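You operate a simulated robot arm through the tools that you are given. There is no shell and no other tool.

The job below is to be done with a simulated two-armed robot. You get a single attempt, and the scene is never put back.

## Task
Run all three tests on the compressor in the tester rest; leave the knob on the failed test or OFF.
Fine: bring the clip arm down first; OPEN or LEAK is a fail; OFF if none fails.

The check looks at the end state, three seconds after you hand in, the way a careful person would. Anything else that was tipped, shoved, dropped, spilled or broken makes it a failure.

## Robot
Two 7-joint arms with two-finger parallel grippers on one trunk that stands fixed in place. Base frame: the origin is at the foot of the trunk, x ahead of it, y to its left, z up. Lengths are in mm, angles in degrees, forces in N, time in s.
The left shoulder is at [70, 177, 1208], the right one opposite. With the tool pointing down near the work surface each hand reaches from about 280 to 720 mm from the base axis, measured 20 degrees to its own side. Payload 3.43 kg a hand.
The tool frame of a hand sits at the grasp point between the pads (the TCP): z along the fingers, y along the line on which they close. The tips reach 30 mm beyond it. The gripper opens to 94 mm. The fingers are 28 mm wide and 10 mm thick; the gripper's body (50 by 96 mm) begins 55 mm behind the TCP.
Orientation is that of the tool frame in the base frame, as a unit quaternion [x, y, z, w]. With the fingers straight down and closing along the base's y, the tool's x points along the base's -x, its y along +y and its z along -z.

## Interface
- The arms move only by the tool send_rows. It takes "left_increments", "right_increments" or both (then of equal length, played together; a hand with none holds still); each is a list of rows, each an object (a shift or turn left out is 0, a gripper value left out holds the last) with "xyz": the shift along the tool's x, y, z in mm, a list of three; "rot": the turn, a rotation vector about the tool's x, y, z in degrees, a list of three; "gripper": the closure, from 0 (fully open) to 1 (shut). In form: [{"xyz": [x, y, z], "rot": [wx, wy, wz], "gripper": gripper}, ...]. A call has 1 to 20 rows; each row is the pose to reach, as a shift and turn from the pose commanded when the call began, along the tool's axes at that moment. Each row takes 0.2 s and may step no farther than 50 mm and 8.6 degrees from the row before; otherwise, or with a gripper value out of range, the whole call is refused. A pose out of reach is approached as far as the arm can. The call stops where the force on the tool passes 40 N (or 10 N more than at its start, if that is more) or the arm is blocked; 0.2 s more then pass. Each finger travels about 153 mm/s and halts on what it meets, pressing with about 38 N; the grip force reading is that of the motor and also rises with nothing between the fingers. The clock runs only during rows and for 0.2 s after the last one: add rows that repeat a pose to give the fingers time. The reply holds the time, the measured pose of the TCP, the force on the tool along the base axes, the opening and the grip force, in the units named above and with some noise, with the torque about the TCP (base axes, N m) and any sound that the robot's microphone picked up.
- Cameras (640 x 400 px; columns grow to the right, rows downward): "scene" is now at [134.5, 34.5, 1541.1]; the picture's right is [0.38, -0.93, 0.00], its down [-0.39, -0.16, -0.90] and it looks along [0.84, 0.34, -0.43] (base axes); focal length 269 px, centre (320, 200). "left" rides on the left gripper at [76, -14, -103] in its tool frame; the picture's right is [0.18, 0.98, 0.00], its down [-0.75, 0.14, -0.64] and it looks along [-0.63, 0.12, 0.77] (tool axes); focal length 243 px, centre (320, 200). "right" rides on the right gripper at [76, 14, -103] in its tool frame; the picture's right is [-0.18, 0.98, 0.00], its down [-0.75, -0.14, -0.64] and it looks along [-0.63, -0.12, 0.77] (tool axes); focal length 243 px, centre (320, 200). There is no depth. A picture from a camera that has moved, and an enlarged one, comes with that camera's place and axes in the base frame and with its lens.
- camera(camera): a new picture of that camera. The clock stands still meanwhile.
- move_column(by): slides the trunk up (or, below 0, down) by that many mm; the arms and the scene camera ride with it, the base frame stays. It gives what a move gives, with no picture.
- pan_tilt(pan, tilt): turns the head with the scene camera to pan (to the left, within 86 degrees either way) and tilt (down, from -29 to 69), counted from straight ahead of the robot. It gives what a move gives.
- close_up(camera, box): a new picture of the part [left, top, right, bottom] of that camera's present view, enlarged. The clock stands still meanwhile.
- finish_job(): hands the job in; it is judged then, once.

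Nothing tells you positions but the pictures and the camera data. Unless the task says otherwise, let go and move clear before handing in.

The tools are called after "Request:" by a JSON object that holds its "op" and its "data". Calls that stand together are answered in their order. send_rows: Moves the arms, as the interface text tells. Its arguments: {"type":"object","properties":{"left_increments":{"type":"array"},"right_increments":{"type":"array"}},"required":[]} The other tools are called the same way: move_column (by) slides the trunk up or down; pan_tilt (pan, tilt) turns the head that bears the scene camera; camera (camera) takes a picture; close_up (camera, box) takes an enlarged picture of a part of a camera's view; finish_job () hands the job in.

At the start:

```text
clock: 0.0
left_position: [374.1, 451.5, 1438.5]
left_tool_rot: [0.0, 1.0, 0.0, 0.0]
left_force: [0.3, 0.4, -0.2]
left_ft_torque: [-0.02, -0.02, 0.0]
left_grip_width: 94.0
left_finger_force: 0.1
right_position: [425.1, 5.2, 1438.6]
right_tool_rot: [0.0, 1.0, 0.0, 0.001]
right_force: [-0.2, 0.4, -0.7]
right_ft_torque: [0.01, 0.0, -0.02]
right_grip_width: 94.1
right_finger_force: 0.0
trunk travel left (down, up): [-788.0, 52.0]
head pan, tilt: [22.3, 25.2]
```

scene: 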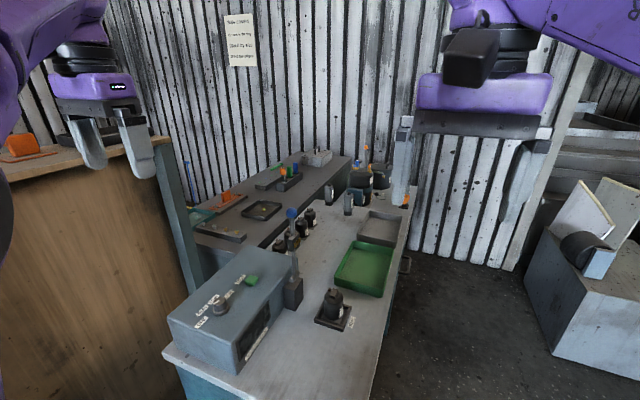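
right: 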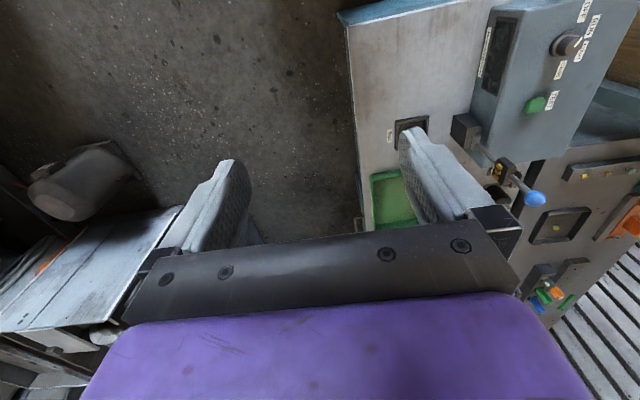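
left: 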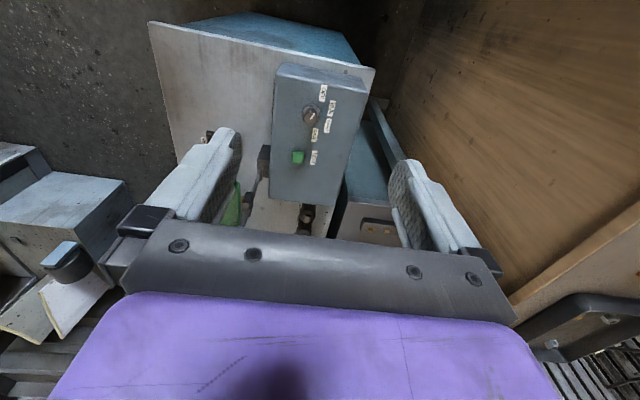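

I see a tester box with a knob and a green button, a clip arm with a blue ball beside it, and a black compressor standing on a rest or on the bench. I'll take close-ups before moving anything.

Request:
{"op": "close_up", "data": {"camera": "scene", "box": [160, 190, 360, 390]}}

Request:
{"op": "close_up", "data": {"camera": "scene", "box": [180, 140, 420, 290]}}

Request:
{"op": "close_up", "data": {"camera": "right", "box": [340, 0, 640, 230]}}

Request:
{"op": "close_up", "data": {"camera": "left", "box": [200, 50, 400, 240]}}

Request:
{"op": "close_up", "data": {"camera": "scene", "box": [210, 0, 280, 75]}}

```text
2.00 times, centred on (260, 290) of scene
camera zoom: at [134.5, 34.5, 1541.1], right [0.38, -0.93, 0.0], down [-0.39, -0.16, -0.9], along [0.84, 0.34, -0.43], focal length 538 px, centre (440, 20)
```

zoom: 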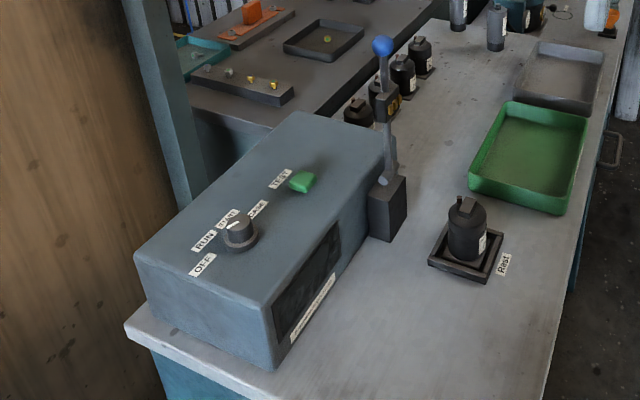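

```text
2.67 times, centred on (300, 215) of scene
camera zoom: at [134.5, 34.5, 1541.1], right [0.38, -0.93, 0.0], down [-0.39, -0.16, -0.9], along [0.84, 0.34, -0.43], focal length 717 px, centre (373, 160)
```

zoom: 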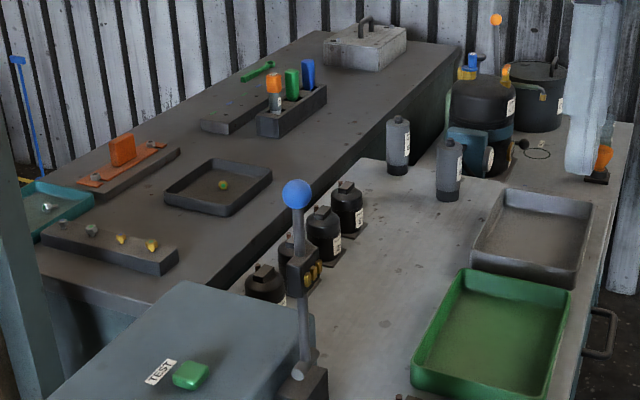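

```text
1.74 times, centred on (490, 115) of right
camera zoom: at [346.9, 19.6, 1539.2], right [0.19, 0.98, 0.0], down [0.75, -0.14, 0.64], along [0.63, -0.12, -0.77], focal length 422 px, centre (24, 348)
```

zoom: 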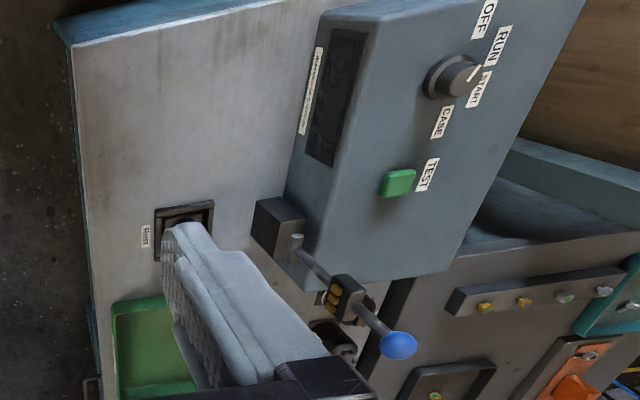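

```text
2.11 times, centred on (300, 145) of left
camera zoom: at [298.5, 438.7, 1539.6], right [-0.18, 0.98, 0.0], down [0.75, 0.14, 0.64], along [0.63, 0.12, -0.77], focal length 511 px, centre (362, 316)
```

zoom: 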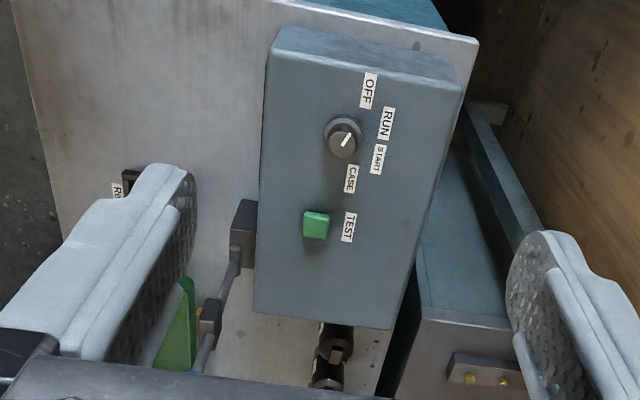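

```text
5.33 times, centred on (245, 38) of scene
camera zoom: at [134.5, 34.5, 1541.1], right [0.38, -0.93, 0.0], down [-0.39, -0.16, -0.9], along [0.84, 0.34, -0.43], focal length 1434 px, centre (720, 1067)
```

zoom: 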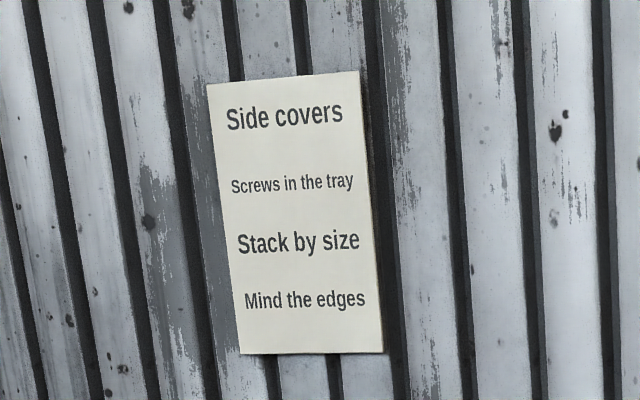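

The box top is at about z 1000, with the knob near (497, 457) and the TEST button near (607, 442). The clip arm's pivot is near (677, 345, 988) with its ball near (685, 342, 1207), and the rest is near (677, 215) on a bench at about z 889. Next I'll zoom in on the knob, display and clip arm.

Request:
{"op": "close_up", "data": {"camera": "left", "box": [280, 75, 360, 175]}}

Request:
{"op": "close_up", "data": {"camera": "scene", "box": [235, 300, 315, 375]}}

Request:
{"op": "close_up", "data": {"camera": "scene", "box": [270, 195, 370, 340]}}

Request:
{"op": "close_up", "data": {"camera": "scene", "box": [185, 265, 275, 340]}}

Request:
{"op": "close_up", "data": {"camera": "right", "box": [440, 90, 560, 220]}}

```text
4.00 times, centred on (320, 125) of left
camera zoom: at [298.5, 438.7, 1539.6], right [-0.18, 0.98, 0.0], down [0.75, 0.14, 0.64], along [0.63, 0.12, -0.77], focal length 970 px, centre (320, 500)
```

zoom: 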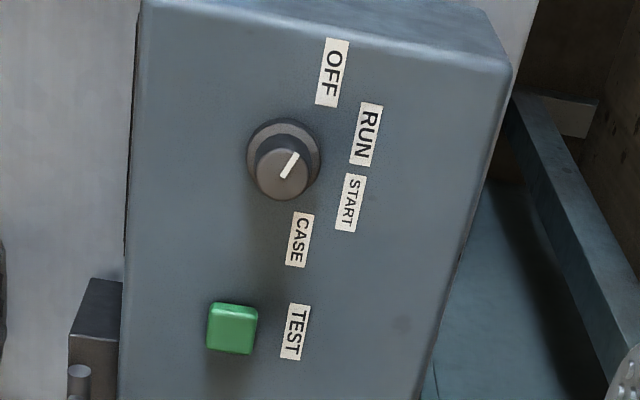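

```text
5.33 times, centred on (275, 338) of scene
camera zoom: at [134.5, 34.5, 1541.1], right [0.38, -0.93, 0.0], down [-0.39, -0.16, -0.9], along [0.84, 0.34, -0.43], focal length 1434 px, centre (560, -533)
```

zoom: 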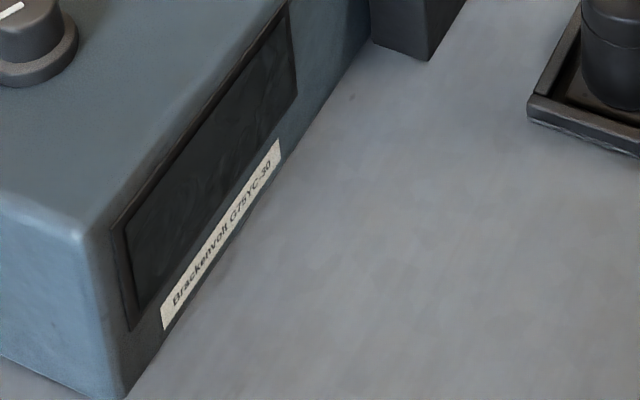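

```text
2.76 times, centred on (320, 268) of scene
camera zoom: at [134.5, 34.5, 1541.1], right [0.38, -0.93, 0.0], down [-0.39, -0.16, -0.9], along [0.84, 0.34, -0.43], focal length 742 px, centre (320, 14)
```

zoom: 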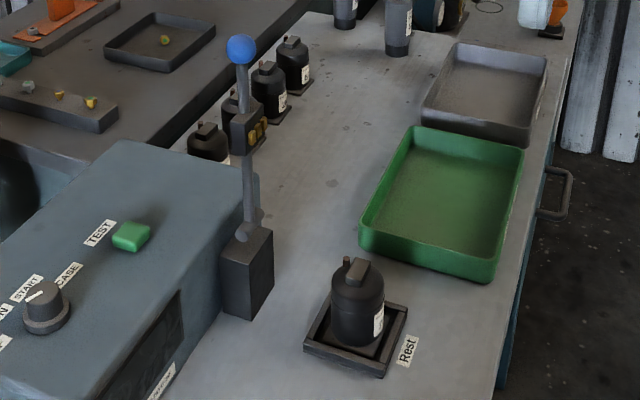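

```text
5.33 times, centred on (230, 302) of scene
camera zoom: at [134.5, 34.5, 1541.1], right [0.38, -0.93, 0.0], down [-0.39, -0.16, -0.9], along [0.84, 0.34, -0.43], focal length 1434 px, centre (800, -347)
```

zoom: 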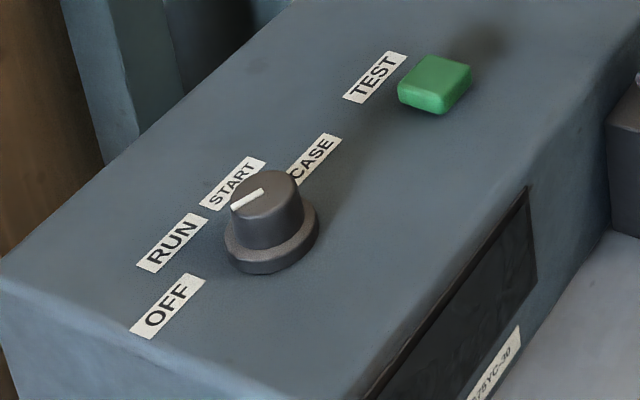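

```text
3.08 times, centred on (500, 155) of right
camera zoom: at [346.9, 19.6, 1539.2], right [0.19, 0.98, 0.0], down [0.75, -0.14, 0.64], along [0.63, -0.12, -0.77], focal length 746 px, centre (-234, 338)
```

zoom: 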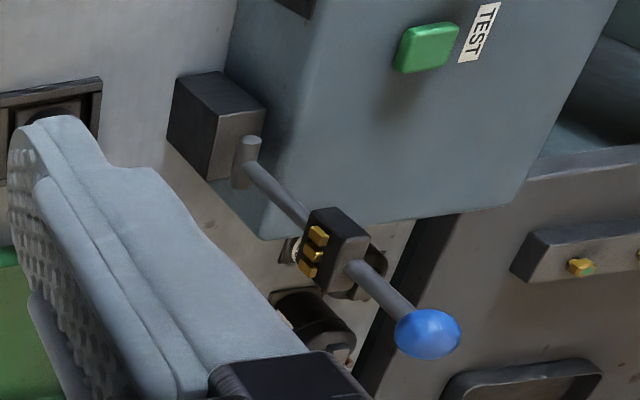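

The knob's pointer lines up with OFF at about 158°, and RUN, START and CASE follow clockwise in steps of about 45°. The clip arm stands upright and should swing toward −y so its contacts land on the compressor. I'll turn the left hand to point forward and bring it up behind the clip arm's shaft, just below the ball.

Request:
{"op": "send_rows", "data": {"left_increments": [{"xyz": [-17, -10, 23], "rot": [0, -8.2, 0], "gripper": 0.45}, {"xyz": [-34, -19, 47], "rot": [0, -16.4, 0]}, {"xyz": [-51, -29, 70], "rot": [0, -24.5, 0]}, {"xyz": [-68, -39, 94], "rot": [0, -32.7, 0]}, {"xyz": [-85, -48, 117], "rot": [0, -40.9, 0]}, {"xyz": [-101, -58, 141], "rot": [0, -49.1, 0]}, {"xyz": [-118, -67, 164], "rot": [0, -57.3, 0]}, {"xyz": [-135, -77, 188], "rot": [0, -65.5, 0]}, {"xyz": [-152, -87, 211], "rot": [0, -73.6, 0]}, {"xyz": [-169, -96, 235], "rot": [0, -81.8, 0]}, {"xyz": [-186, -106, 258], "rot": [0, -90, 0]}, {"xyz": [-186, -106, 258], "rot": [0, -90, 0]}]}}

Request:
{"op": "camera", "data": {"camera": "scene"}}

Request:
{"op": "camera", "data": {"camera": "left"}}

Request:
{"op": "camera", "data": {"camera": "right"}}

```text
clock: 2.6
left_position: [556.0, 388.6, 1180.7]
left_tool_rot: [0.006, 0.706, -0.009, 0.708]
left_force: [0.0, 0.0, 0.4]
left_ft_torque: [-0.03, -0.02, 0.0]
left_grip_width: 51.9
left_finger_force: 0.0
left hand out of reach, approached as far as the arm can: row 4, 5, 6, 7, 8, 10, 11, 12
right_position: [424.2, 11.4, 1437.6]
right_tool_rot: [0.0, 1.0, -0.001, 0.0]
right_force: [0.5, 1.2, -0.1]
right_ft_torque: [-0.08, 0.04, 0.02]
right_grip_width: 93.9
right_finger_force: 0.0
trunk travel left (down, up): [-788.0, 52.0]
head pan, tilt: [22.3, 25.2]
```

```text
taken
camera scene: at [135.0, 40.6, 1540.9], right [0.38, -0.92, 0.0], down [-0.39, -0.17, -0.9], along [0.84, 0.34, -0.43], focal length 269 px, centre (320, 200)
```

scene: 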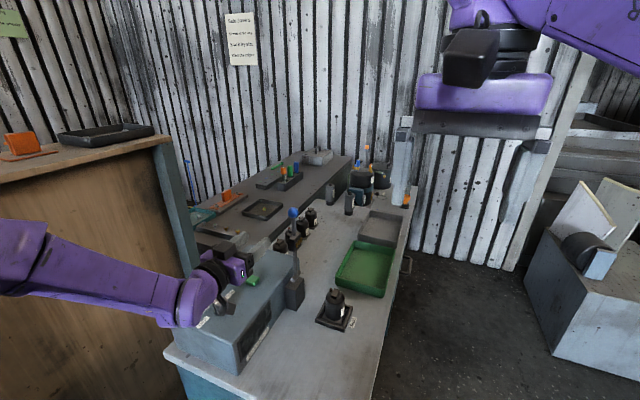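

```text
taken
camera left: at [453.0, 376.1, 1104.7], right [0.02, 0.98, -0.19], down [-0.64, 0.16, 0.75], along [0.77, 0.1, 0.63], focal length 243 px, centre (320, 200)
```

left: 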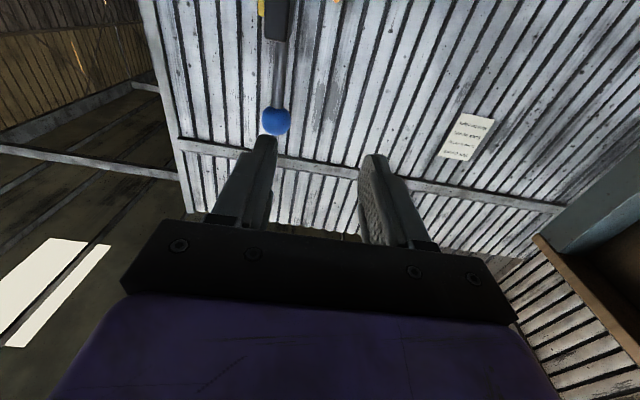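

```text
taken
camera right: at [347.2, 26.1, 1538.8], right [0.18, 0.98, 0.0], down [0.75, -0.14, 0.64], along [0.63, -0.12, -0.77], focal length 243 px, centre (320, 200)
```

right: 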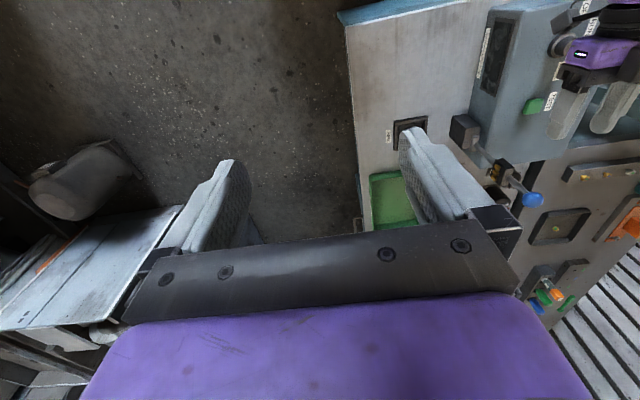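

The hand now points forward, though the wrist was too close to the shoulder to reach the y I asked for. From this camera the ball is at about (684, 345, 1203). I'll move forward, stopping short of the shaft, and see where y settles.

Request:
{"op": "send_rows", "data": {"left_increments": [{"xyz": [2, 0, 20]}, {"xyz": [4, 0, 40]}, {"xyz": [6, 0, 60]}, {"xyz": [6, 0, 60]}]}}

Request:
{"op": "camera", "data": {"camera": "left"}}

```text
clock: 3.6
left_position: [614.3, 396.4, 1177.8]
left_tool_rot: [0.004, 0.707, -0.004, 0.707]
left_force: [0.9, -0.4, 0.0]
left_ft_torque: [-0.01, -0.01, 0.0]
left_grip_width: 51.6
left_finger_force: 0.1
left hand out of reach, approached as far as the arm can: row 1, 2, 3, 4
right_position: [422.2, 4.6, 1436.9]
right_tool_rot: [0.001, 1.0, -0.001, 0.001]
right_force: [-0.3, -0.5, -0.3]
right_ft_torque: [0.01, -0.01, 0.01]
right_grip_width: 94.3
right_finger_force: 0.0
trunk travel left (down, up): [-788.0, 52.0]
head pan, tilt: [22.3, 25.2]
```

```text
taken
camera left: at [512.1, 384.5, 1101.8], right [0.01, 0.98, -0.18], down [-0.64, 0.15, 0.75], along [0.77, 0.11, 0.63], focal length 243 px, centre (320, 200)
```

left: 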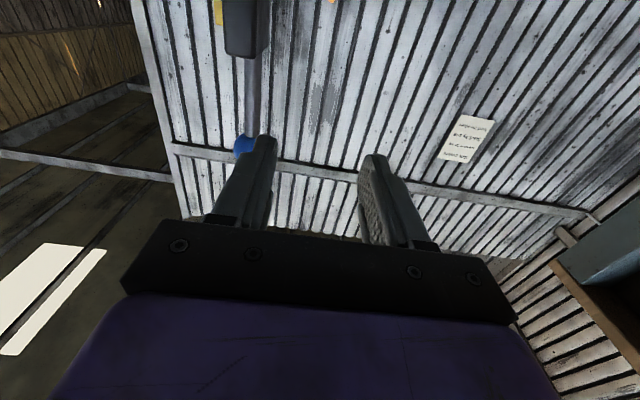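

With the hand pointing straight ahead, y values below about 390 can't be reached. I'll pitch the hand down 35° and yaw it 30° to the right, which suits this arm better, and stay short of the shaft.

Request:
{"op": "send_rows", "data": {"left_increments": [{"xyz": [-7, 2, 0], "rot": [4.8, 5.7, 1.5]}, {"xyz": [-13, 5, 0], "rot": [9.7, 11.4, 3.1]}, {"xyz": [-20, 8, 0], "rot": [14.5, 17.1, 4.6]}, {"xyz": [-27, 10, 0], "rot": [19.3, 22.8, 6.1]}, {"xyz": [-33, 13, 0], "rot": [24.2, 28.5, 7.7]}, {"xyz": [-40, 15, 0], "rot": [29.0, 34.2, 9.2]}, {"xyz": [-40, 15, 0], "rot": [29.0, 34.2, 9.2]}]}}

Request:
{"op": "camera", "data": {"camera": "left"}}

Request:
{"op": "camera", "data": {"camera": "scene"}}

```text
clock: 5.2
left_position: [614.2, 410.9, 1217.9]
left_tool_rot: [0.23, 0.857, -0.118, 0.447]
left_force: [-0.1, -0.6, -0.2]
left_ft_torque: [0.0, -0.01, 0.02]
left_grip_width: 51.8
left_finger_force: 0.1
right_position: [423.5, 5.1, 1436.9]
right_tool_rot: [0.001, 1.0, 0.0, 0.001]
right_force: [0.2, 0.2, 0.2]
right_ft_torque: [-0.03, 0.03, 0.01]
right_grip_width: 94.1
right_finger_force: 0.1
trunk travel left (down, up): [-788.0, 52.0]
head pan, tilt: [22.3, 25.2]
```

```text
taken
camera left: at [497.0, 464.0, 1214.3], right [0.4, 0.9, -0.15], down [-0.01, 0.17, 0.99], along [0.92, -0.39, 0.08], focal length 243 px, centre (320, 200)
```

left: 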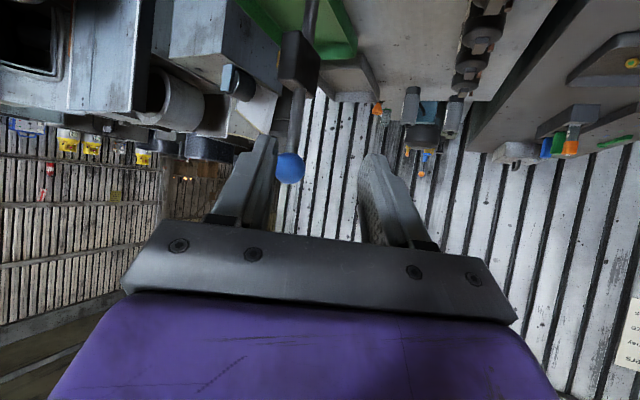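

```text
taken
camera scene: at [134.2, 34.4, 1541.1], right [0.38, -0.93, 0.0], down [-0.39, -0.16, -0.9], along [0.84, 0.34, -0.43], focal length 269 px, centre (320, 200)
```

scene: 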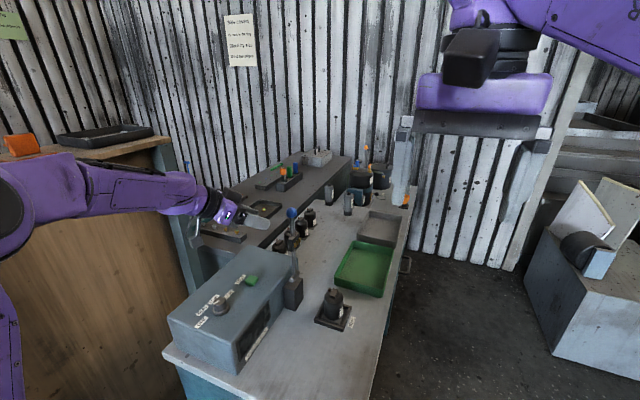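

The new orientation is reachable, and the ball triangulates to about (687, 345, 1207). I'll align sideways first, then slide the open fingers around the shaft below the ball.

Request:
{"op": "send_rows", "data": {"left_increments": [{"xyz": [-9, -10, 15]}, {"xyz": [-17.5, -20.8, 30]}, {"xyz": [-17.5, -20.8, 45]}, {"xyz": [-17.5, -20.8, 45]}]}}

Request:
{"op": "camera", "data": {"camera": "left"}}

Request:
{"op": "close_up", "data": {"camera": "scene", "box": [210, 170, 350, 330]}}

Request:
{"op": "close_up", "data": {"camera": "right", "box": [440, 0, 640, 230]}}

```text
clock: 6.2
left_position: [645.5, 370.0, 1207.5]
left_tool_rot: [0.23, 0.856, -0.119, 0.447]
left_force: [0.3, 1.5, -0.2]
left_ft_torque: [-0.01, -0.01, 0.02]
left_grip_width: 51.6
left_finger_force: 0.0
right_position: [423.8, 4.5, 1436.7]
right_tool_rot: [0.001, 1.0, -0.001, 0.001]
right_force: [-0.5, 0.6, 0.8]
right_ft_torque: [0.01, -0.01, 0.01]
right_grip_width: 94.1
right_finger_force: 0.0
trunk travel left (down, up): [-788.0, 52.0]
head pan, tilt: [22.3, 25.2]
```

```text
taken
camera left: at [527.5, 422.4, 1202.8], right [0.4, 0.9, -0.15], down [-0.01, 0.17, 0.99], along [0.92, -0.39, 0.08], focal length 243 px, centre (320, 200)
```

left: 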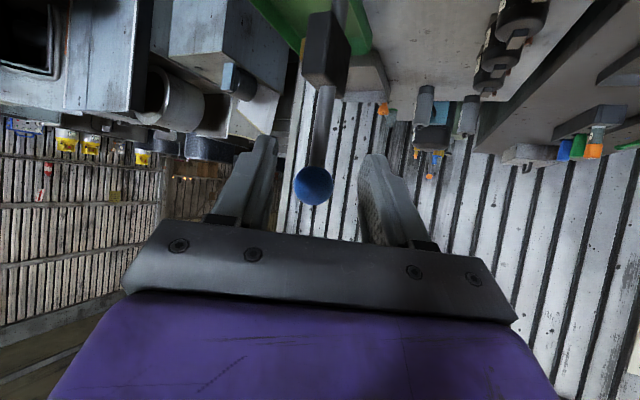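

```text
2.50 times, centred on (280, 250) of scene
camera zoom: at [134.4, 34.7, 1541.1], right [0.38, -0.93, 0.0], down [-0.39, -0.16, -0.9], along [0.84, 0.34, -0.43], focal length 672 px, centre (420, 75)
```

zoom: 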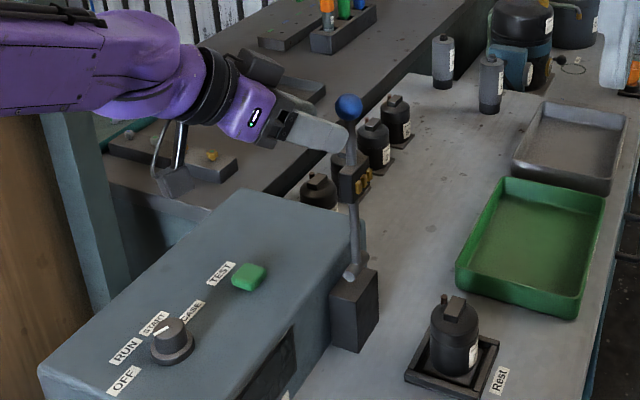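

```text
1.74 times, centred on (540, 115) of right
camera zoom: at [346.8, 19.9, 1539.1], right [0.19, 0.98, 0.0], down [0.75, -0.14, 0.64], along [0.63, -0.12, -0.77], focal length 422 px, centre (-63, 348)
```

zoom: 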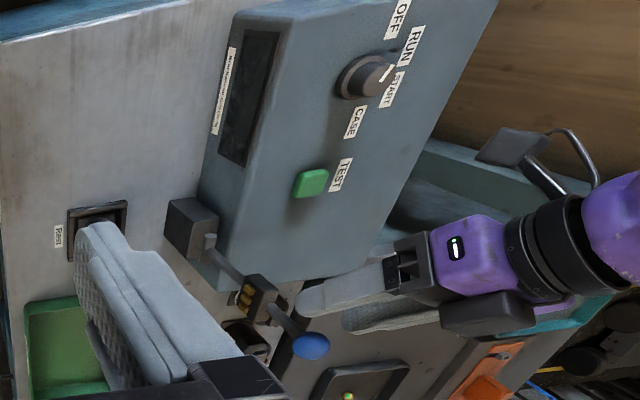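

The shaft is centered between the fingers, so I'll advance along the tool axis to put it between the pads.

Request:
{"op": "send_rows", "data": {"left_increments": [{"xyz": [0, 1.5, 15]}, {"xyz": [0, 1.5, 30]}, {"xyz": [0, 1.5, 45]}, {"xyz": [0, 1.5, 60]}, {"xyz": [0, 1.5, 60]}]}}

Request:
{"op": "camera", "data": {"camera": "left"}}

Request:
{"op": "close_up", "data": {"camera": "scene", "box": [210, 170, 350, 330]}}

Request:
{"op": "close_up", "data": {"camera": "right", "box": [440, 0, 640, 230]}}

```text
clock: 7.4
left_position: [688.7, 346.4, 1172.2]
left_tool_rot: [0.23, 0.856, -0.119, 0.447]
left_force: [0.4, 0.3, 0.7]
left_ft_torque: [-0.01, 0.0, 0.0]
left_grip_width: 51.8
left_finger_force: 0.0
right_position: [423.7, 5.5, 1436.6]
right_tool_rot: [0.001, 1.0, 0.0, 0.002]
right_force: [-0.2, 0.1, -0.2]
right_ft_torque: [0.02, 0.01, -0.01]
right_grip_width: 94.1
right_finger_force: 0.0
trunk travel left (down, up): [-788.0, 52.0]
head pan, tilt: [22.3, 25.2]
```

```text
taken
camera left: at [570.9, 399.4, 1168.6], right [0.4, 0.9, -0.15], down [-0.01, 0.17, 0.99], along [0.92, -0.39, 0.08], focal length 243 px, centre (320, 200)
```

left: 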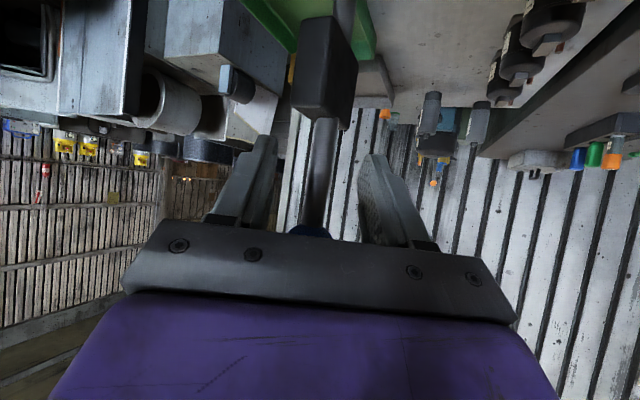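

```text
2.50 times, centred on (280, 250) of scene
camera zoom: at [134.2, 34.6, 1541.1], right [0.38, -0.93, 0.0], down [-0.39, -0.16, -0.9], along [0.84, 0.34, -0.43], focal length 672 px, centre (420, 75)
```

zoom: 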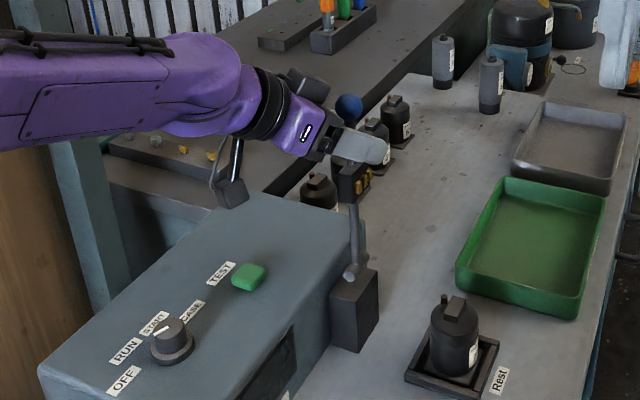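

```text
1.74 times, centred on (540, 115) of right
camera zoom: at [346.6, 19.8, 1539.2], right [0.19, 0.98, 0.0], down [0.75, -0.14, 0.64], along [0.63, -0.12, -0.77], focal length 422 px, centre (-63, 348)
```

zoom: 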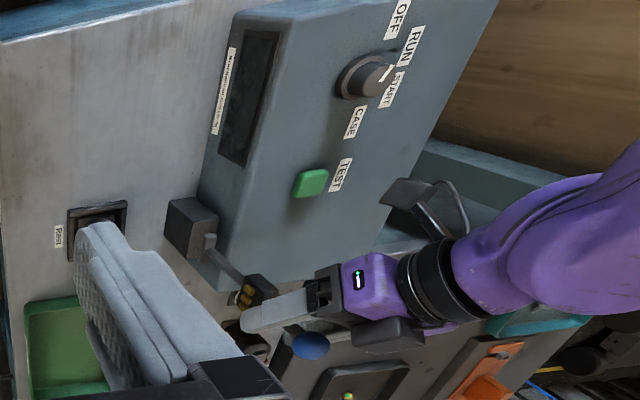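

The shaft sits between the pads. I'll close loosely to a gap of about 28 mm as a cage, then lean the arm the first 20° toward −y, rolling the hand with it.

Request:
{"op": "send_rows", "data": {"left_increments": [{"xyz": [0, 0, 0], "gripper": 0.7}, {"xyz": [0, 0, 0], "gripper": 0.7}, {"xyz": [-2, -7, 3.4], "rot": [0, 0, 2.5]}, {"xyz": [-3.9, -13.5, 6.8], "rot": [0, 0, 5.1]}, {"xyz": [-5.4, -20, 10.5], "rot": [0, 0, 7.5]}, {"xyz": [-6.8, -26.9, 14.3], "rot": [0, 0, 9.9]}, {"xyz": [-7.6, -33.5, 18.3], "rot": [0, 0, 12.2]}, {"xyz": [-8.4, -40.1, 22.4], "rot": [0, 0, 14.5]}, {"xyz": [-8.6, -46.5, 26.8], "rot": [0, 0, 16.7]}, {"xyz": [-8.8, -53.0, 31.2], "rot": [0, 0, 18.8]}, {"xyz": [-8.8, -53.0, 31.2], "rot": [0, 0, 18.8]}]}}

Request:
{"op": "camera", "data": {"camera": "left"}}

Request:
{"op": "close_up", "data": {"camera": "scene", "box": [210, 170, 350, 330]}}

Request:
{"op": "close_up", "data": {"camera": "right", "box": [440, 0, 640, 230]}}

```text
clock: 9.8
left_position: [687.2, 284.9, 1162.2]
left_tool_rot: [0.367, 0.807, -0.043, 0.46]
left_force: [-1.2, 0.2, 0.2]
left_ft_torque: [-0.02, 0.04, 0.01]
left_grip_width: 28.3
left_finger_force: 0.2
right_position: [424.2, 6.0, 1437.6]
right_tool_rot: [0.001, 1.0, 0.0, 0.001]
right_force: [-0.7, -0.3, 0.0]
right_ft_torque: [0.0, 0.01, -0.01]
right_grip_width: 94.1
right_finger_force: 0.2
trunk travel left (down, up): [-788.0, 52.0]
head pan, tilt: [22.3, 25.2]
```

```text
taken
camera left: at [582.9, 359.9, 1157.7], right [0.57, 0.82, 0.12], down [-0.14, -0.05, 0.99], along [0.81, -0.58, 0.08], focal length 243 px, centre (320, 200)
```

left: 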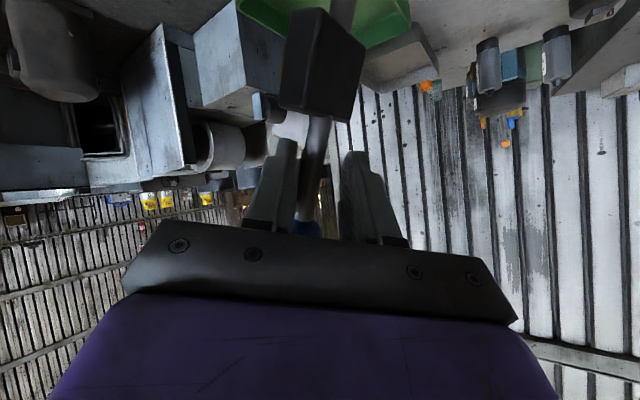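

```text
2.50 times, centred on (280, 250) of scene
camera zoom: at [134.4, 34.5, 1541.1], right [0.38, -0.93, 0.0], down [-0.39, -0.16, -0.9], along [0.84, 0.34, -0.43], focal length 672 px, centre (420, 75)
```

zoom: 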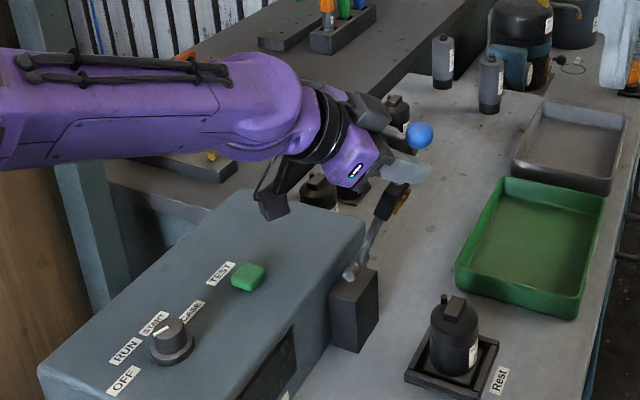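

```text
1.74 times, centred on (540, 115) of right
camera zoom: at [346.8, 19.6, 1539.2], right [0.19, 0.98, 0.0], down [0.75, -0.14, 0.64], along [0.63, -0.12, -0.77], focal length 422 px, centre (-63, 348)
```

zoom: 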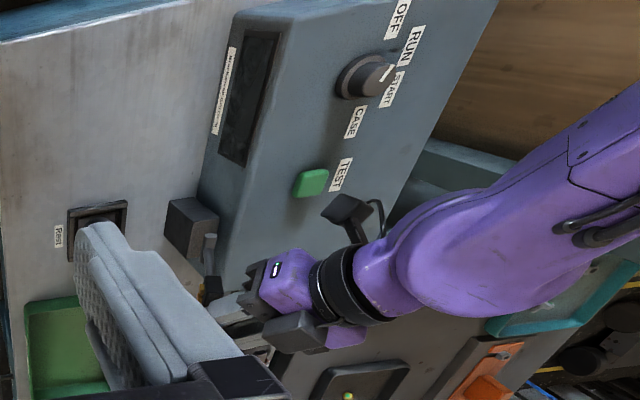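

The arm leans about 20° in the cage with almost no force on the hand. I'll continue along the arc to about 55°.

Request:
{"op": "send_rows", "data": {"left_increments": [{"xyz": [-3.3, -12.1, 9.3], "rot": [0, 0, 4.1]}, {"xyz": [-5.4, -24.1, 19.1], "rot": [0, 0, 8.1]}, {"xyz": [-6.2, -36.0, 29.3], "rot": [0, 0, 11.9]}, {"xyz": [-5.6, -47.4, 39.7], "rot": [0, 0, 15.6]}, {"xyz": [-4.0, -58.6, 50.4], "rot": [0, 0, 19.2]}, {"xyz": [-0.9, -69.4, 61.3], "rot": [0, 0, 22.8]}, {"xyz": [3.5, -79.7, 72.3], "rot": [0, 0, 26.3]}, {"xyz": [3.5, -79.7, 72.3], "rot": [0, 0, 26.3]}]}}

Request:
{"op": "camera", "data": {"camera": "left"}}

Request:
{"op": "close_up", "data": {"camera": "scene", "box": [210, 180, 370, 340]}}

Request:
{"op": "close_up", "data": {"camera": "right", "box": [340, 0, 640, 230]}}

```text
clock: 11.6
left_position: [686.9, 198.6, 1097.4]
left_tool_rot: [0.541, 0.703, 0.062, 0.458]
left_force: [0.9, -1.8, -1.3]
left_ft_torque: [0.01, -0.02, -0.03]
left_grip_width: 28.6
left_finger_force: 0.4
right_position: [424.0, 5.7, 1437.1]
right_tool_rot: [0.0, 1.0, 0.0, 0.001]
right_force: [0.0, -0.2, -0.7]
right_ft_torque: [-0.02, -0.02, 0.01]
right_grip_width: 94.1
right_finger_force: 0.1
trunk travel left (down, up): [-788.0, 52.0]
head pan, tilt: [22.3, 25.2]
```

```text
taken
camera left: at [605.6, 298.9, 1103.7], right [0.69, 0.55, 0.47], down [-0.36, -0.3, 0.88], along [0.62, -0.78, -0.01], focal length 243 px, centre (320, 200)
```

left: 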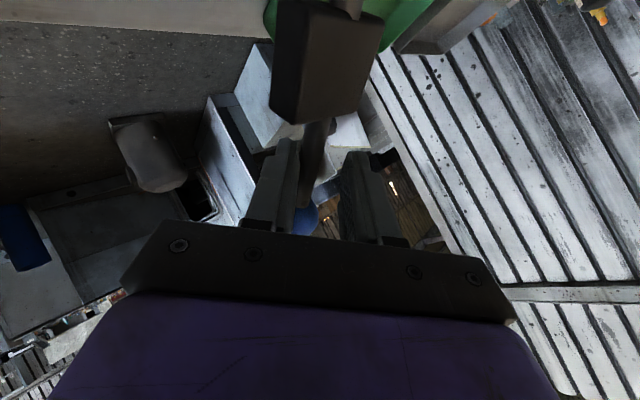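

```text
2.50 times, centred on (290, 260) of scene
camera zoom: at [134.3, 34.5, 1541.1], right [0.38, -0.93, 0.0], down [-0.39, -0.16, -0.9], along [0.84, 0.34, -0.43], focal length 672 px, centre (395, 50)
```

zoom: 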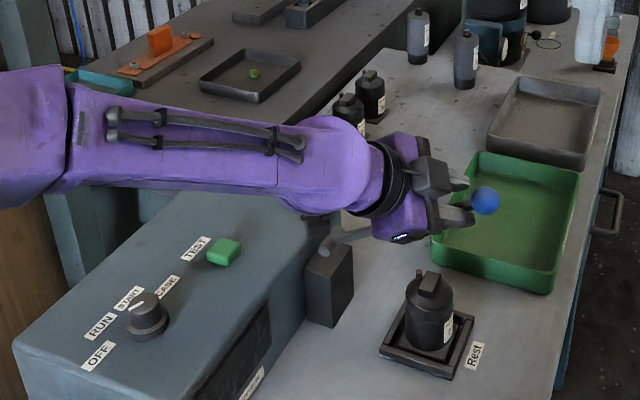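

```text
1.74 times, centred on (490, 115) of right
camera zoom: at [346.7, 19.6, 1539.2], right [0.19, 0.98, 0.0], down [0.75, -0.14, 0.64], along [0.63, -0.12, -0.77], focal length 422 px, centre (24, 348)
```

zoom: 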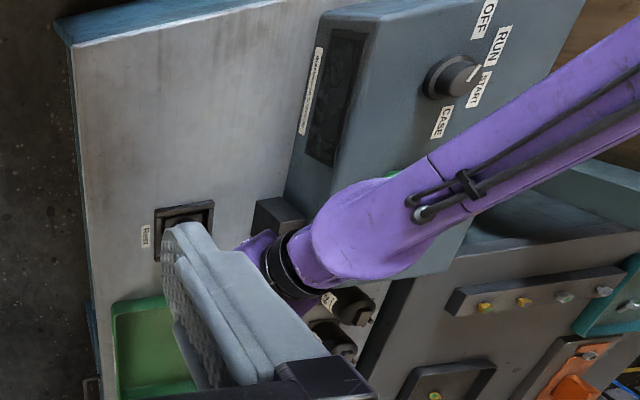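

The arm has followed to about 58°. I'll continue to about 80° and check clearance to the compressor before the last few degrees.

Request:
{"op": "send_rows", "data": {"left_increments": [{"xyz": [0.7, -11.1, 11.0], "rot": [0, 0, 3.6]}, {"xyz": [2.8, -22.1, 21.9], "rot": [0, 0, 7.1]}, {"xyz": [6.3, -33.0, 32.6], "rot": [0, 0, 10.7]}, {"xyz": [11.0, -43.6, 43.1], "rot": [0, 0, 14.5]}, {"xyz": [17.1, -53.8, 53.2], "rot": [0, 0, 18.3]}, {"xyz": [17.1, -53.8, 53.2], "rot": [0, 0, 18.3]}]}}

Request:
{"op": "camera", "data": {"camera": "left"}}

Request:
{"op": "close_up", "data": {"camera": "scene", "box": [240, 220, 380, 350]}}

Request:
{"op": "close_up", "data": {"camera": "right", "box": [340, 0, 640, 230]}}

```text
clock: 13.0
left_position: [687.9, 169.0, 1024.4]
left_tool_rot: [0.646, 0.607, 0.134, 0.443]
left_force: [-1.1, 0.3, -0.5]
left_ft_torque: [-0.01, -0.01, 0.02]
left_grip_width: 29.3
left_finger_force: 0.1
right_position: [424.3, 5.1, 1437.2]
right_tool_rot: [0.001, 1.0, 0.0, 0.0]
right_force: [0.3, -0.7, 0.2]
right_ft_torque: [-0.04, 0.0, -0.02]
right_grip_width: 94.2
right_finger_force: 0.1
trunk travel left (down, up): [-788.0, 52.0]
head pan, tilt: [22.3, 25.2]
```

```text
taken
camera left: at [622.7, 280.1, 1044.7], right [0.7, 0.29, 0.65], down [-0.53, -0.4, 0.75], along [0.48, -0.87, -0.12], focal length 243 px, centre (320, 200)
```

left: 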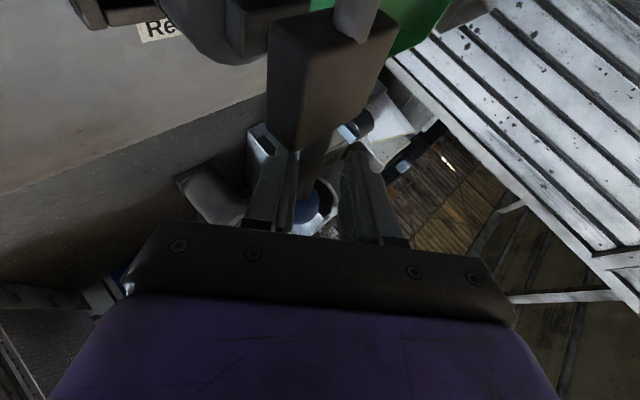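

```text
3.08 times, centred on (310, 285) of scene
camera zoom: at [134.3, 34.4, 1541.1], right [0.38, -0.93, 0.0], down [-0.39, -0.16, -0.9], along [0.84, 0.34, -0.43], focal length 827 px, centre (351, -62)
```

zoom: 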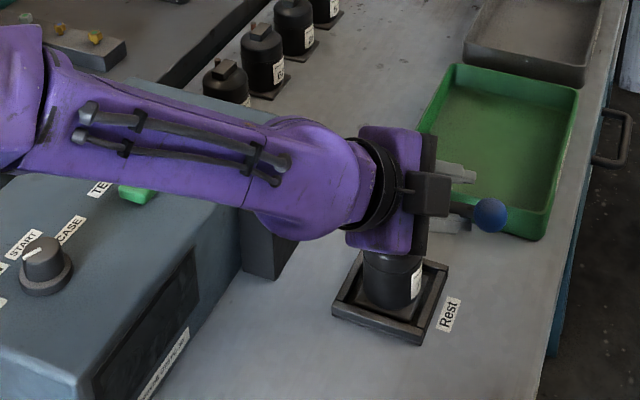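

```text
1.74 times, centred on (490, 115) of right
camera zoom: at [346.7, 19.6, 1539.2], right [0.19, 0.98, 0.0], down [0.75, -0.14, 0.64], along [0.63, -0.12, -0.77], focal length 422 px, centre (24, 348)
```

zoom: 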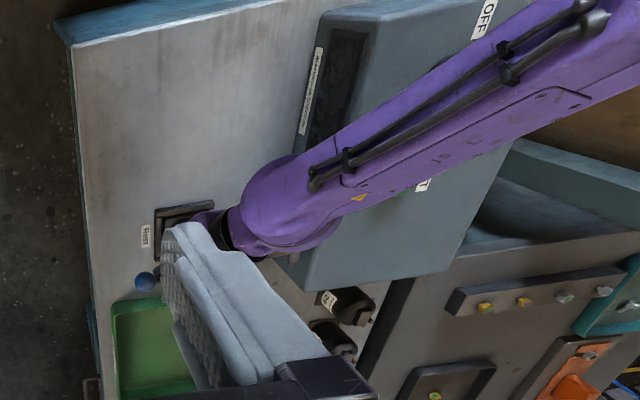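

The arm is at about 83°, with the forearm well clear of the box. I'll narrow the cage to about 18 mm and lower the last few degrees slowly, watching for contact.

Request:
{"op": "send_rows", "data": {"left_increments": [{"xyz": [0, 0, 0], "gripper": 0.8}, {"xyz": [0, 0, 0], "gripper": 0.8}, {"xyz": [1.0, -3.5, 3.0], "rot": [0, 0, 1.2]}, {"xyz": [2.1, -7.0, 5.9], "rot": [0, 0, 2.4]}, {"xyz": [3.4, -10.5, 8.7], "rot": [0, 0, 3.6]}, {"xyz": [4.7, -14.0, 11.5], "rot": [0, 0, 4.8]}, {"xyz": [4.7, -14.0, 11.5], "rot": [0, 0, 4.8]}]}}

Request:
{"op": "camera", "data": {"camera": "left"}}

Request:
{"op": "close_up", "data": {"camera": "scene", "box": [280, 240, 380, 340]}}

```text
clock: 14.6
left_position: [687.8, 168.3, 1005.0]
left_tool_rot: [0.671, 0.58, 0.151, 0.437]
left_force: [-0.3, -0.1, -1.7]
left_ft_torque: [-0.03, 0.02, -0.03]
left_grip_width: 19.9
left_finger_force: 0.7
right_position: [423.0, 4.8, 1437.3]
right_tool_rot: [0.001, 1.0, 0.0, 0.001]
right_force: [0.1, 0.1, 0.9]
right_ft_torque: [0.0, -0.01, 0.02]
right_grip_width: 94.2
right_finger_force: 0.1
trunk travel left (down, up): [-788.0, 52.0]
head pan, tilt: [22.3, 25.2]
```

```text
taken
camera left: at [627.2, 279.3, 1030.6], right [0.69, 0.22, 0.69], down [-0.58, -0.42, 0.7], along [0.44, -0.88, -0.16], focal length 243 px, centre (320, 200)
```

left: 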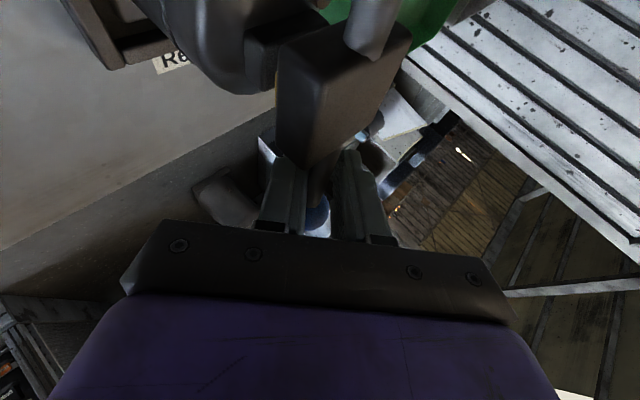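

```text
4.00 times, centred on (330, 290) of scene
camera zoom: at [134.6, 34.3, 1541.1], right [0.38, -0.93, 0.0], down [-0.39, -0.16, -0.9], along [0.84, 0.34, -0.43], focal length 1076 px, centre (280, -160)
```

zoom: 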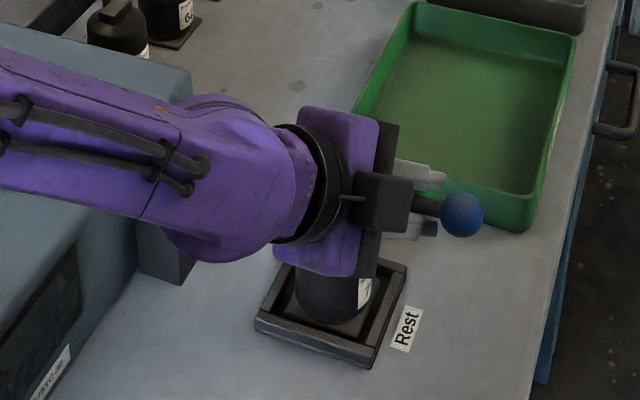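

The clip is just above the terminal, so I'll lower in small steps and watch the force.

Request:
{"op": "send_rows", "data": {"left_increments": [{"xyz": [1.2, -3.0, 2.3], "rot": [0, 0, 1.1]}, {"xyz": [2.4, -6.1, 4.6], "rot": [0, 0, 2.2]}, {"xyz": [3.0, -7.6, 5.7], "rot": [0, 0, 2.7]}, {"xyz": [3.0, -7.6, 5.7], "rot": [0, 0, 2.7]}]}}

Request:
{"op": "camera", "data": {"camera": "left"}}

Request:
{"op": "close_up", "data": {"camera": "scene", "box": [280, 240, 380, 340]}}

```text
clock: 15.6
left_position: [688.5, 167.8, 996.2]
left_tool_rot: [0.683, 0.565, 0.163, 0.433]
left_force: [0.0, 1.5, -1.2]
left_ft_torque: [-0.01, 0.0, 0.0]
left_grip_width: 19.5
left_finger_force: 0.6
right_position: [423.4, 5.8, 1437.0]
right_tool_rot: [0.001, 1.0, 0.0, 0.001]
right_force: [-0.2, 0.2, 0.1]
right_ft_torque: [0.01, 0.0, -0.03]
right_grip_width: 94.2
right_finger_force: 0.1
trunk travel left (down, up): [-788.0, 52.0]
head pan, tilt: [22.3, 25.2]
```

```text
taken
camera left: at [629.9, 280.4, 1023.2], right [0.68, 0.18, 0.71], down [-0.6, -0.42, 0.68], along [0.42, -0.89, -0.18], focal length 243 px, centre (320, 200)
```

left: 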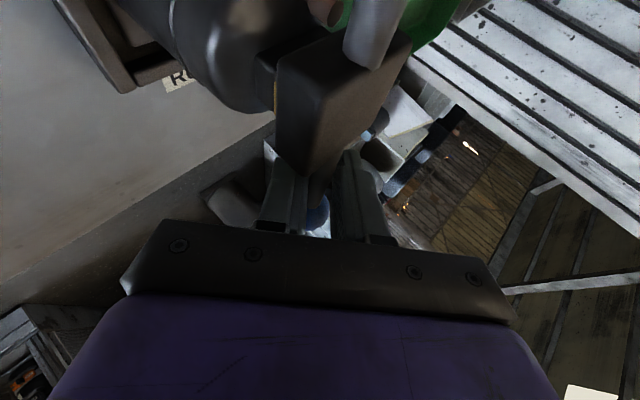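

```text
4.00 times, centred on (330, 290) of scene
camera zoom: at [134.5, 34.5, 1541.1], right [0.38, -0.93, 0.0], down [-0.39, -0.16, -0.9], along [0.84, 0.34, -0.43], focal length 1076 px, centre (280, -160)
```

zoom: 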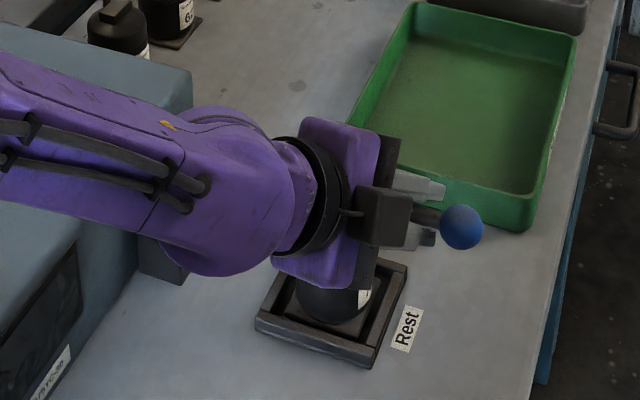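

The ball is still following the hand down. I'll look closely at the gap between the clip and the terminal.

Request:
{"op": "close_up", "data": {"camera": "left", "box": [180, 0, 440, 240]}}

Request:
{"op": "close_up", "data": {"camera": "right", "box": [350, 80, 510, 240]}}

```text
1.67 times, centred on (310, 120) of left
camera zoom: at [629.9, 280.4, 1023.2], right [0.68, 0.18, 0.71], down [-0.6, -0.42, 0.68], along [0.42, -0.89, -0.18], focal length 404 px, centre (337, 333)
```

zoom: 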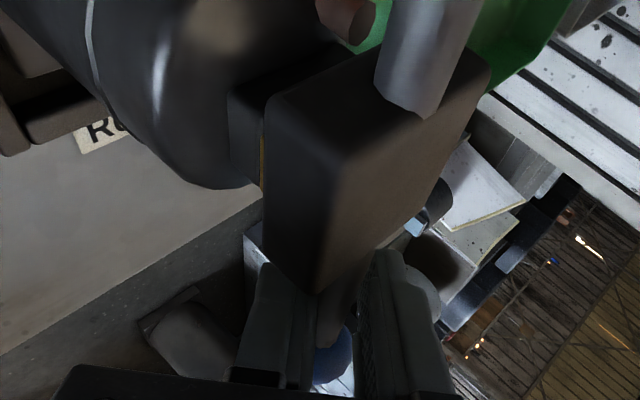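

```text
2.50 times, centred on (430, 160) of right
camera zoom: at [346.9, 19.6, 1539.1], right [0.19, 0.98, 0.0], down [0.75, -0.14, 0.64], along [0.63, -0.12, -0.77], focal length 606 px, centre (45, 300)
```

zoom: 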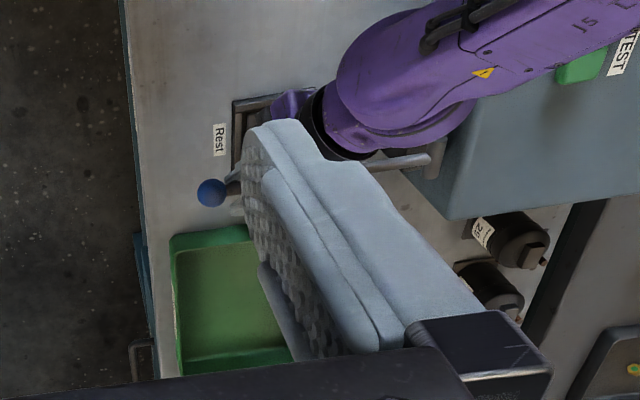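

Request:
{"op": "send_rows", "data": {"left_increments": [{"xyz": [0.8, -2.3, 1.7], "rot": [0, 0, 0.8]}, {"xyz": [1.6, -4.6, 3.4], "rot": [0, 0, 1.6]}, {"xyz": [2.4, -7.0, 5.1], "rot": [0, 0, 2.4]}, {"xyz": [3.2, -9.3, 6.9], "rot": [0, 0, 2.8]}, {"xyz": [3.2, -9.3, 6.9], "rot": [0, 0, 2.8]}]}}

Request:
{"op": "close_up", "data": {"camera": "left", "box": [180, 0, 440, 240]}}

Request:
{"op": "close_up", "data": {"camera": "scene", "box": [280, 240, 380, 340]}}

```text
clock: 16.8
left_position: [686.7, 168.5, 987.3]
left_tool_rot: [0.696, 0.547, 0.175, 0.43]
left_force: [2.8, 1.8, 16.8]
left_ft_torque: [-0.2, -0.1, 0.04]
left_grip_width: 27.2
left_finger_force: 7.3
right_position: [421.6, 5.3, 1437.3]
right_tool_rot: [0.001, 1.0, 0.001, 0.002]
right_force: [0.3, 0.1, -0.1]
right_ft_torque: [0.02, 0.03, -0.01]
right_grip_width: 93.9
right_finger_force: 0.1
trunk travel left (down, up): [-788.0, 52.0]
head pan, tilt: [22.3, 25.2]
```

```text
1.67 times, centred on (310, 120) of left
camera zoom: at [631.3, 280.5, 1016.6], right [0.66, 0.14, 0.74], down [-0.63, -0.43, 0.65], along [0.4, -0.89, -0.2], focal length 404 px, centre (337, 333)
```

zoom: 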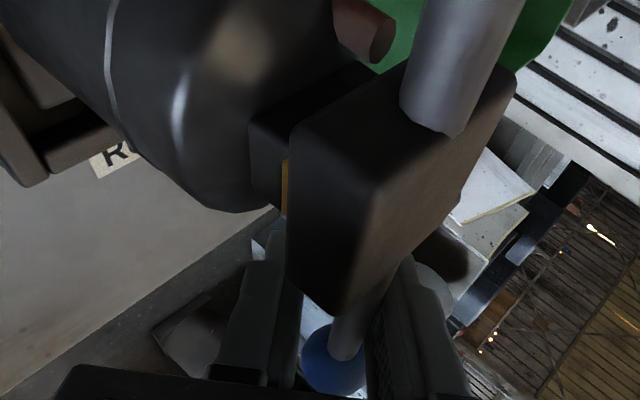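

```text
4.00 times, centred on (330, 290) of scene
camera zoom: at [131.5, 34.1, 1541.5], right [0.38, -0.93, 0.0], down [-0.39, -0.16, -0.91], along [0.84, 0.34, -0.42], focal length 1076 px, centre (280, -160)
```

zoom: 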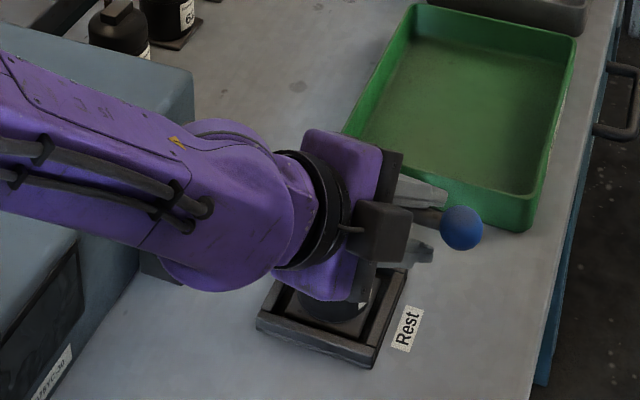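

The clip arm has landed: the ball stopped moving and pressing gave about 17 N of resistance. I'll ease off, open the cage and back the hand out along its own axis.

Request:
{"op": "send_rows", "data": {"left_increments": [{"xyz": [-1, 3.5, -2.5]}, {"xyz": [-2, 7.1, -5.1]}, {"xyz": [-2, 7.1, -5.1], "gripper": 0.45}, {"xyz": [-2, 7.1, -5.1], "gripper": 0.45}, {"xyz": [-2, 7.1, -5.1], "gripper": 0.45}]}}

Request:
{"op": "close_up", "data": {"camera": "left", "box": [180, 0, 440, 240]}}

Request:
{"op": "close_up", "data": {"camera": "scene", "box": [280, 240, 380, 340]}}

```text
clock: 18.0
left_position: [688.3, 168.5, 992.1]
left_tool_rot: [0.698, 0.548, 0.172, 0.428]
left_force: [-1.2, 0.4, 0.9]
left_ft_torque: [0.02, 0.01, -0.01]
left_grip_width: 51.7
left_finger_force: 0.0
right_position: [424.8, 5.2, 1436.4]
right_tool_rot: [0.001, 1.0, 0.0, 0.001]
right_force: [0.1, -0.2, 0.1]
right_ft_torque: [0.0, 0.01, 0.0]
right_grip_width: 93.9
right_finger_force: 0.1
trunk travel left (down, up): [-788.0, 52.0]
head pan, tilt: [22.3, 25.2]
```

```text
1.67 times, centred on (310, 120) of left
camera zoom: at [632.4, 281.2, 1022.8], right [0.67, 0.13, 0.73], down [-0.63, -0.43, 0.65], along [0.4, -0.89, -0.2], focal length 404 px, centre (337, 333)
```

zoom: 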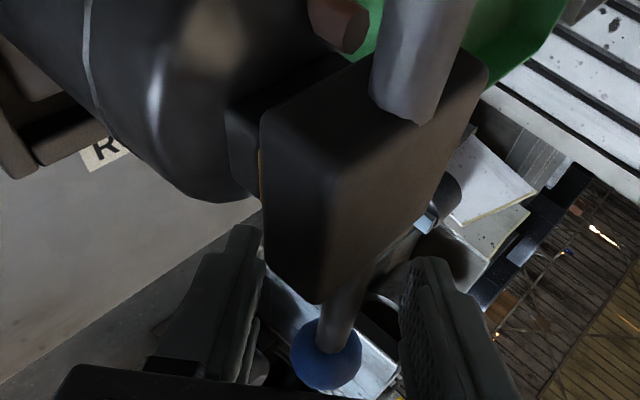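

```text
4.00 times, centred on (330, 290) of scene
camera zoom: at [134.4, 34.5, 1541.1], right [0.38, -0.93, 0.0], down [-0.39, -0.16, -0.9], along [0.84, 0.34, -0.43], focal length 1076 px, centre (280, -160)
```

zoom: 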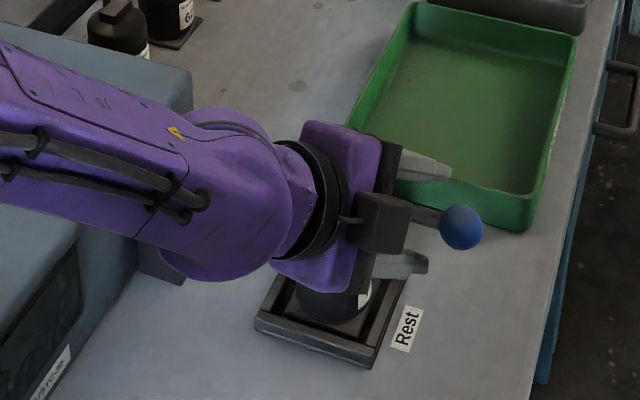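

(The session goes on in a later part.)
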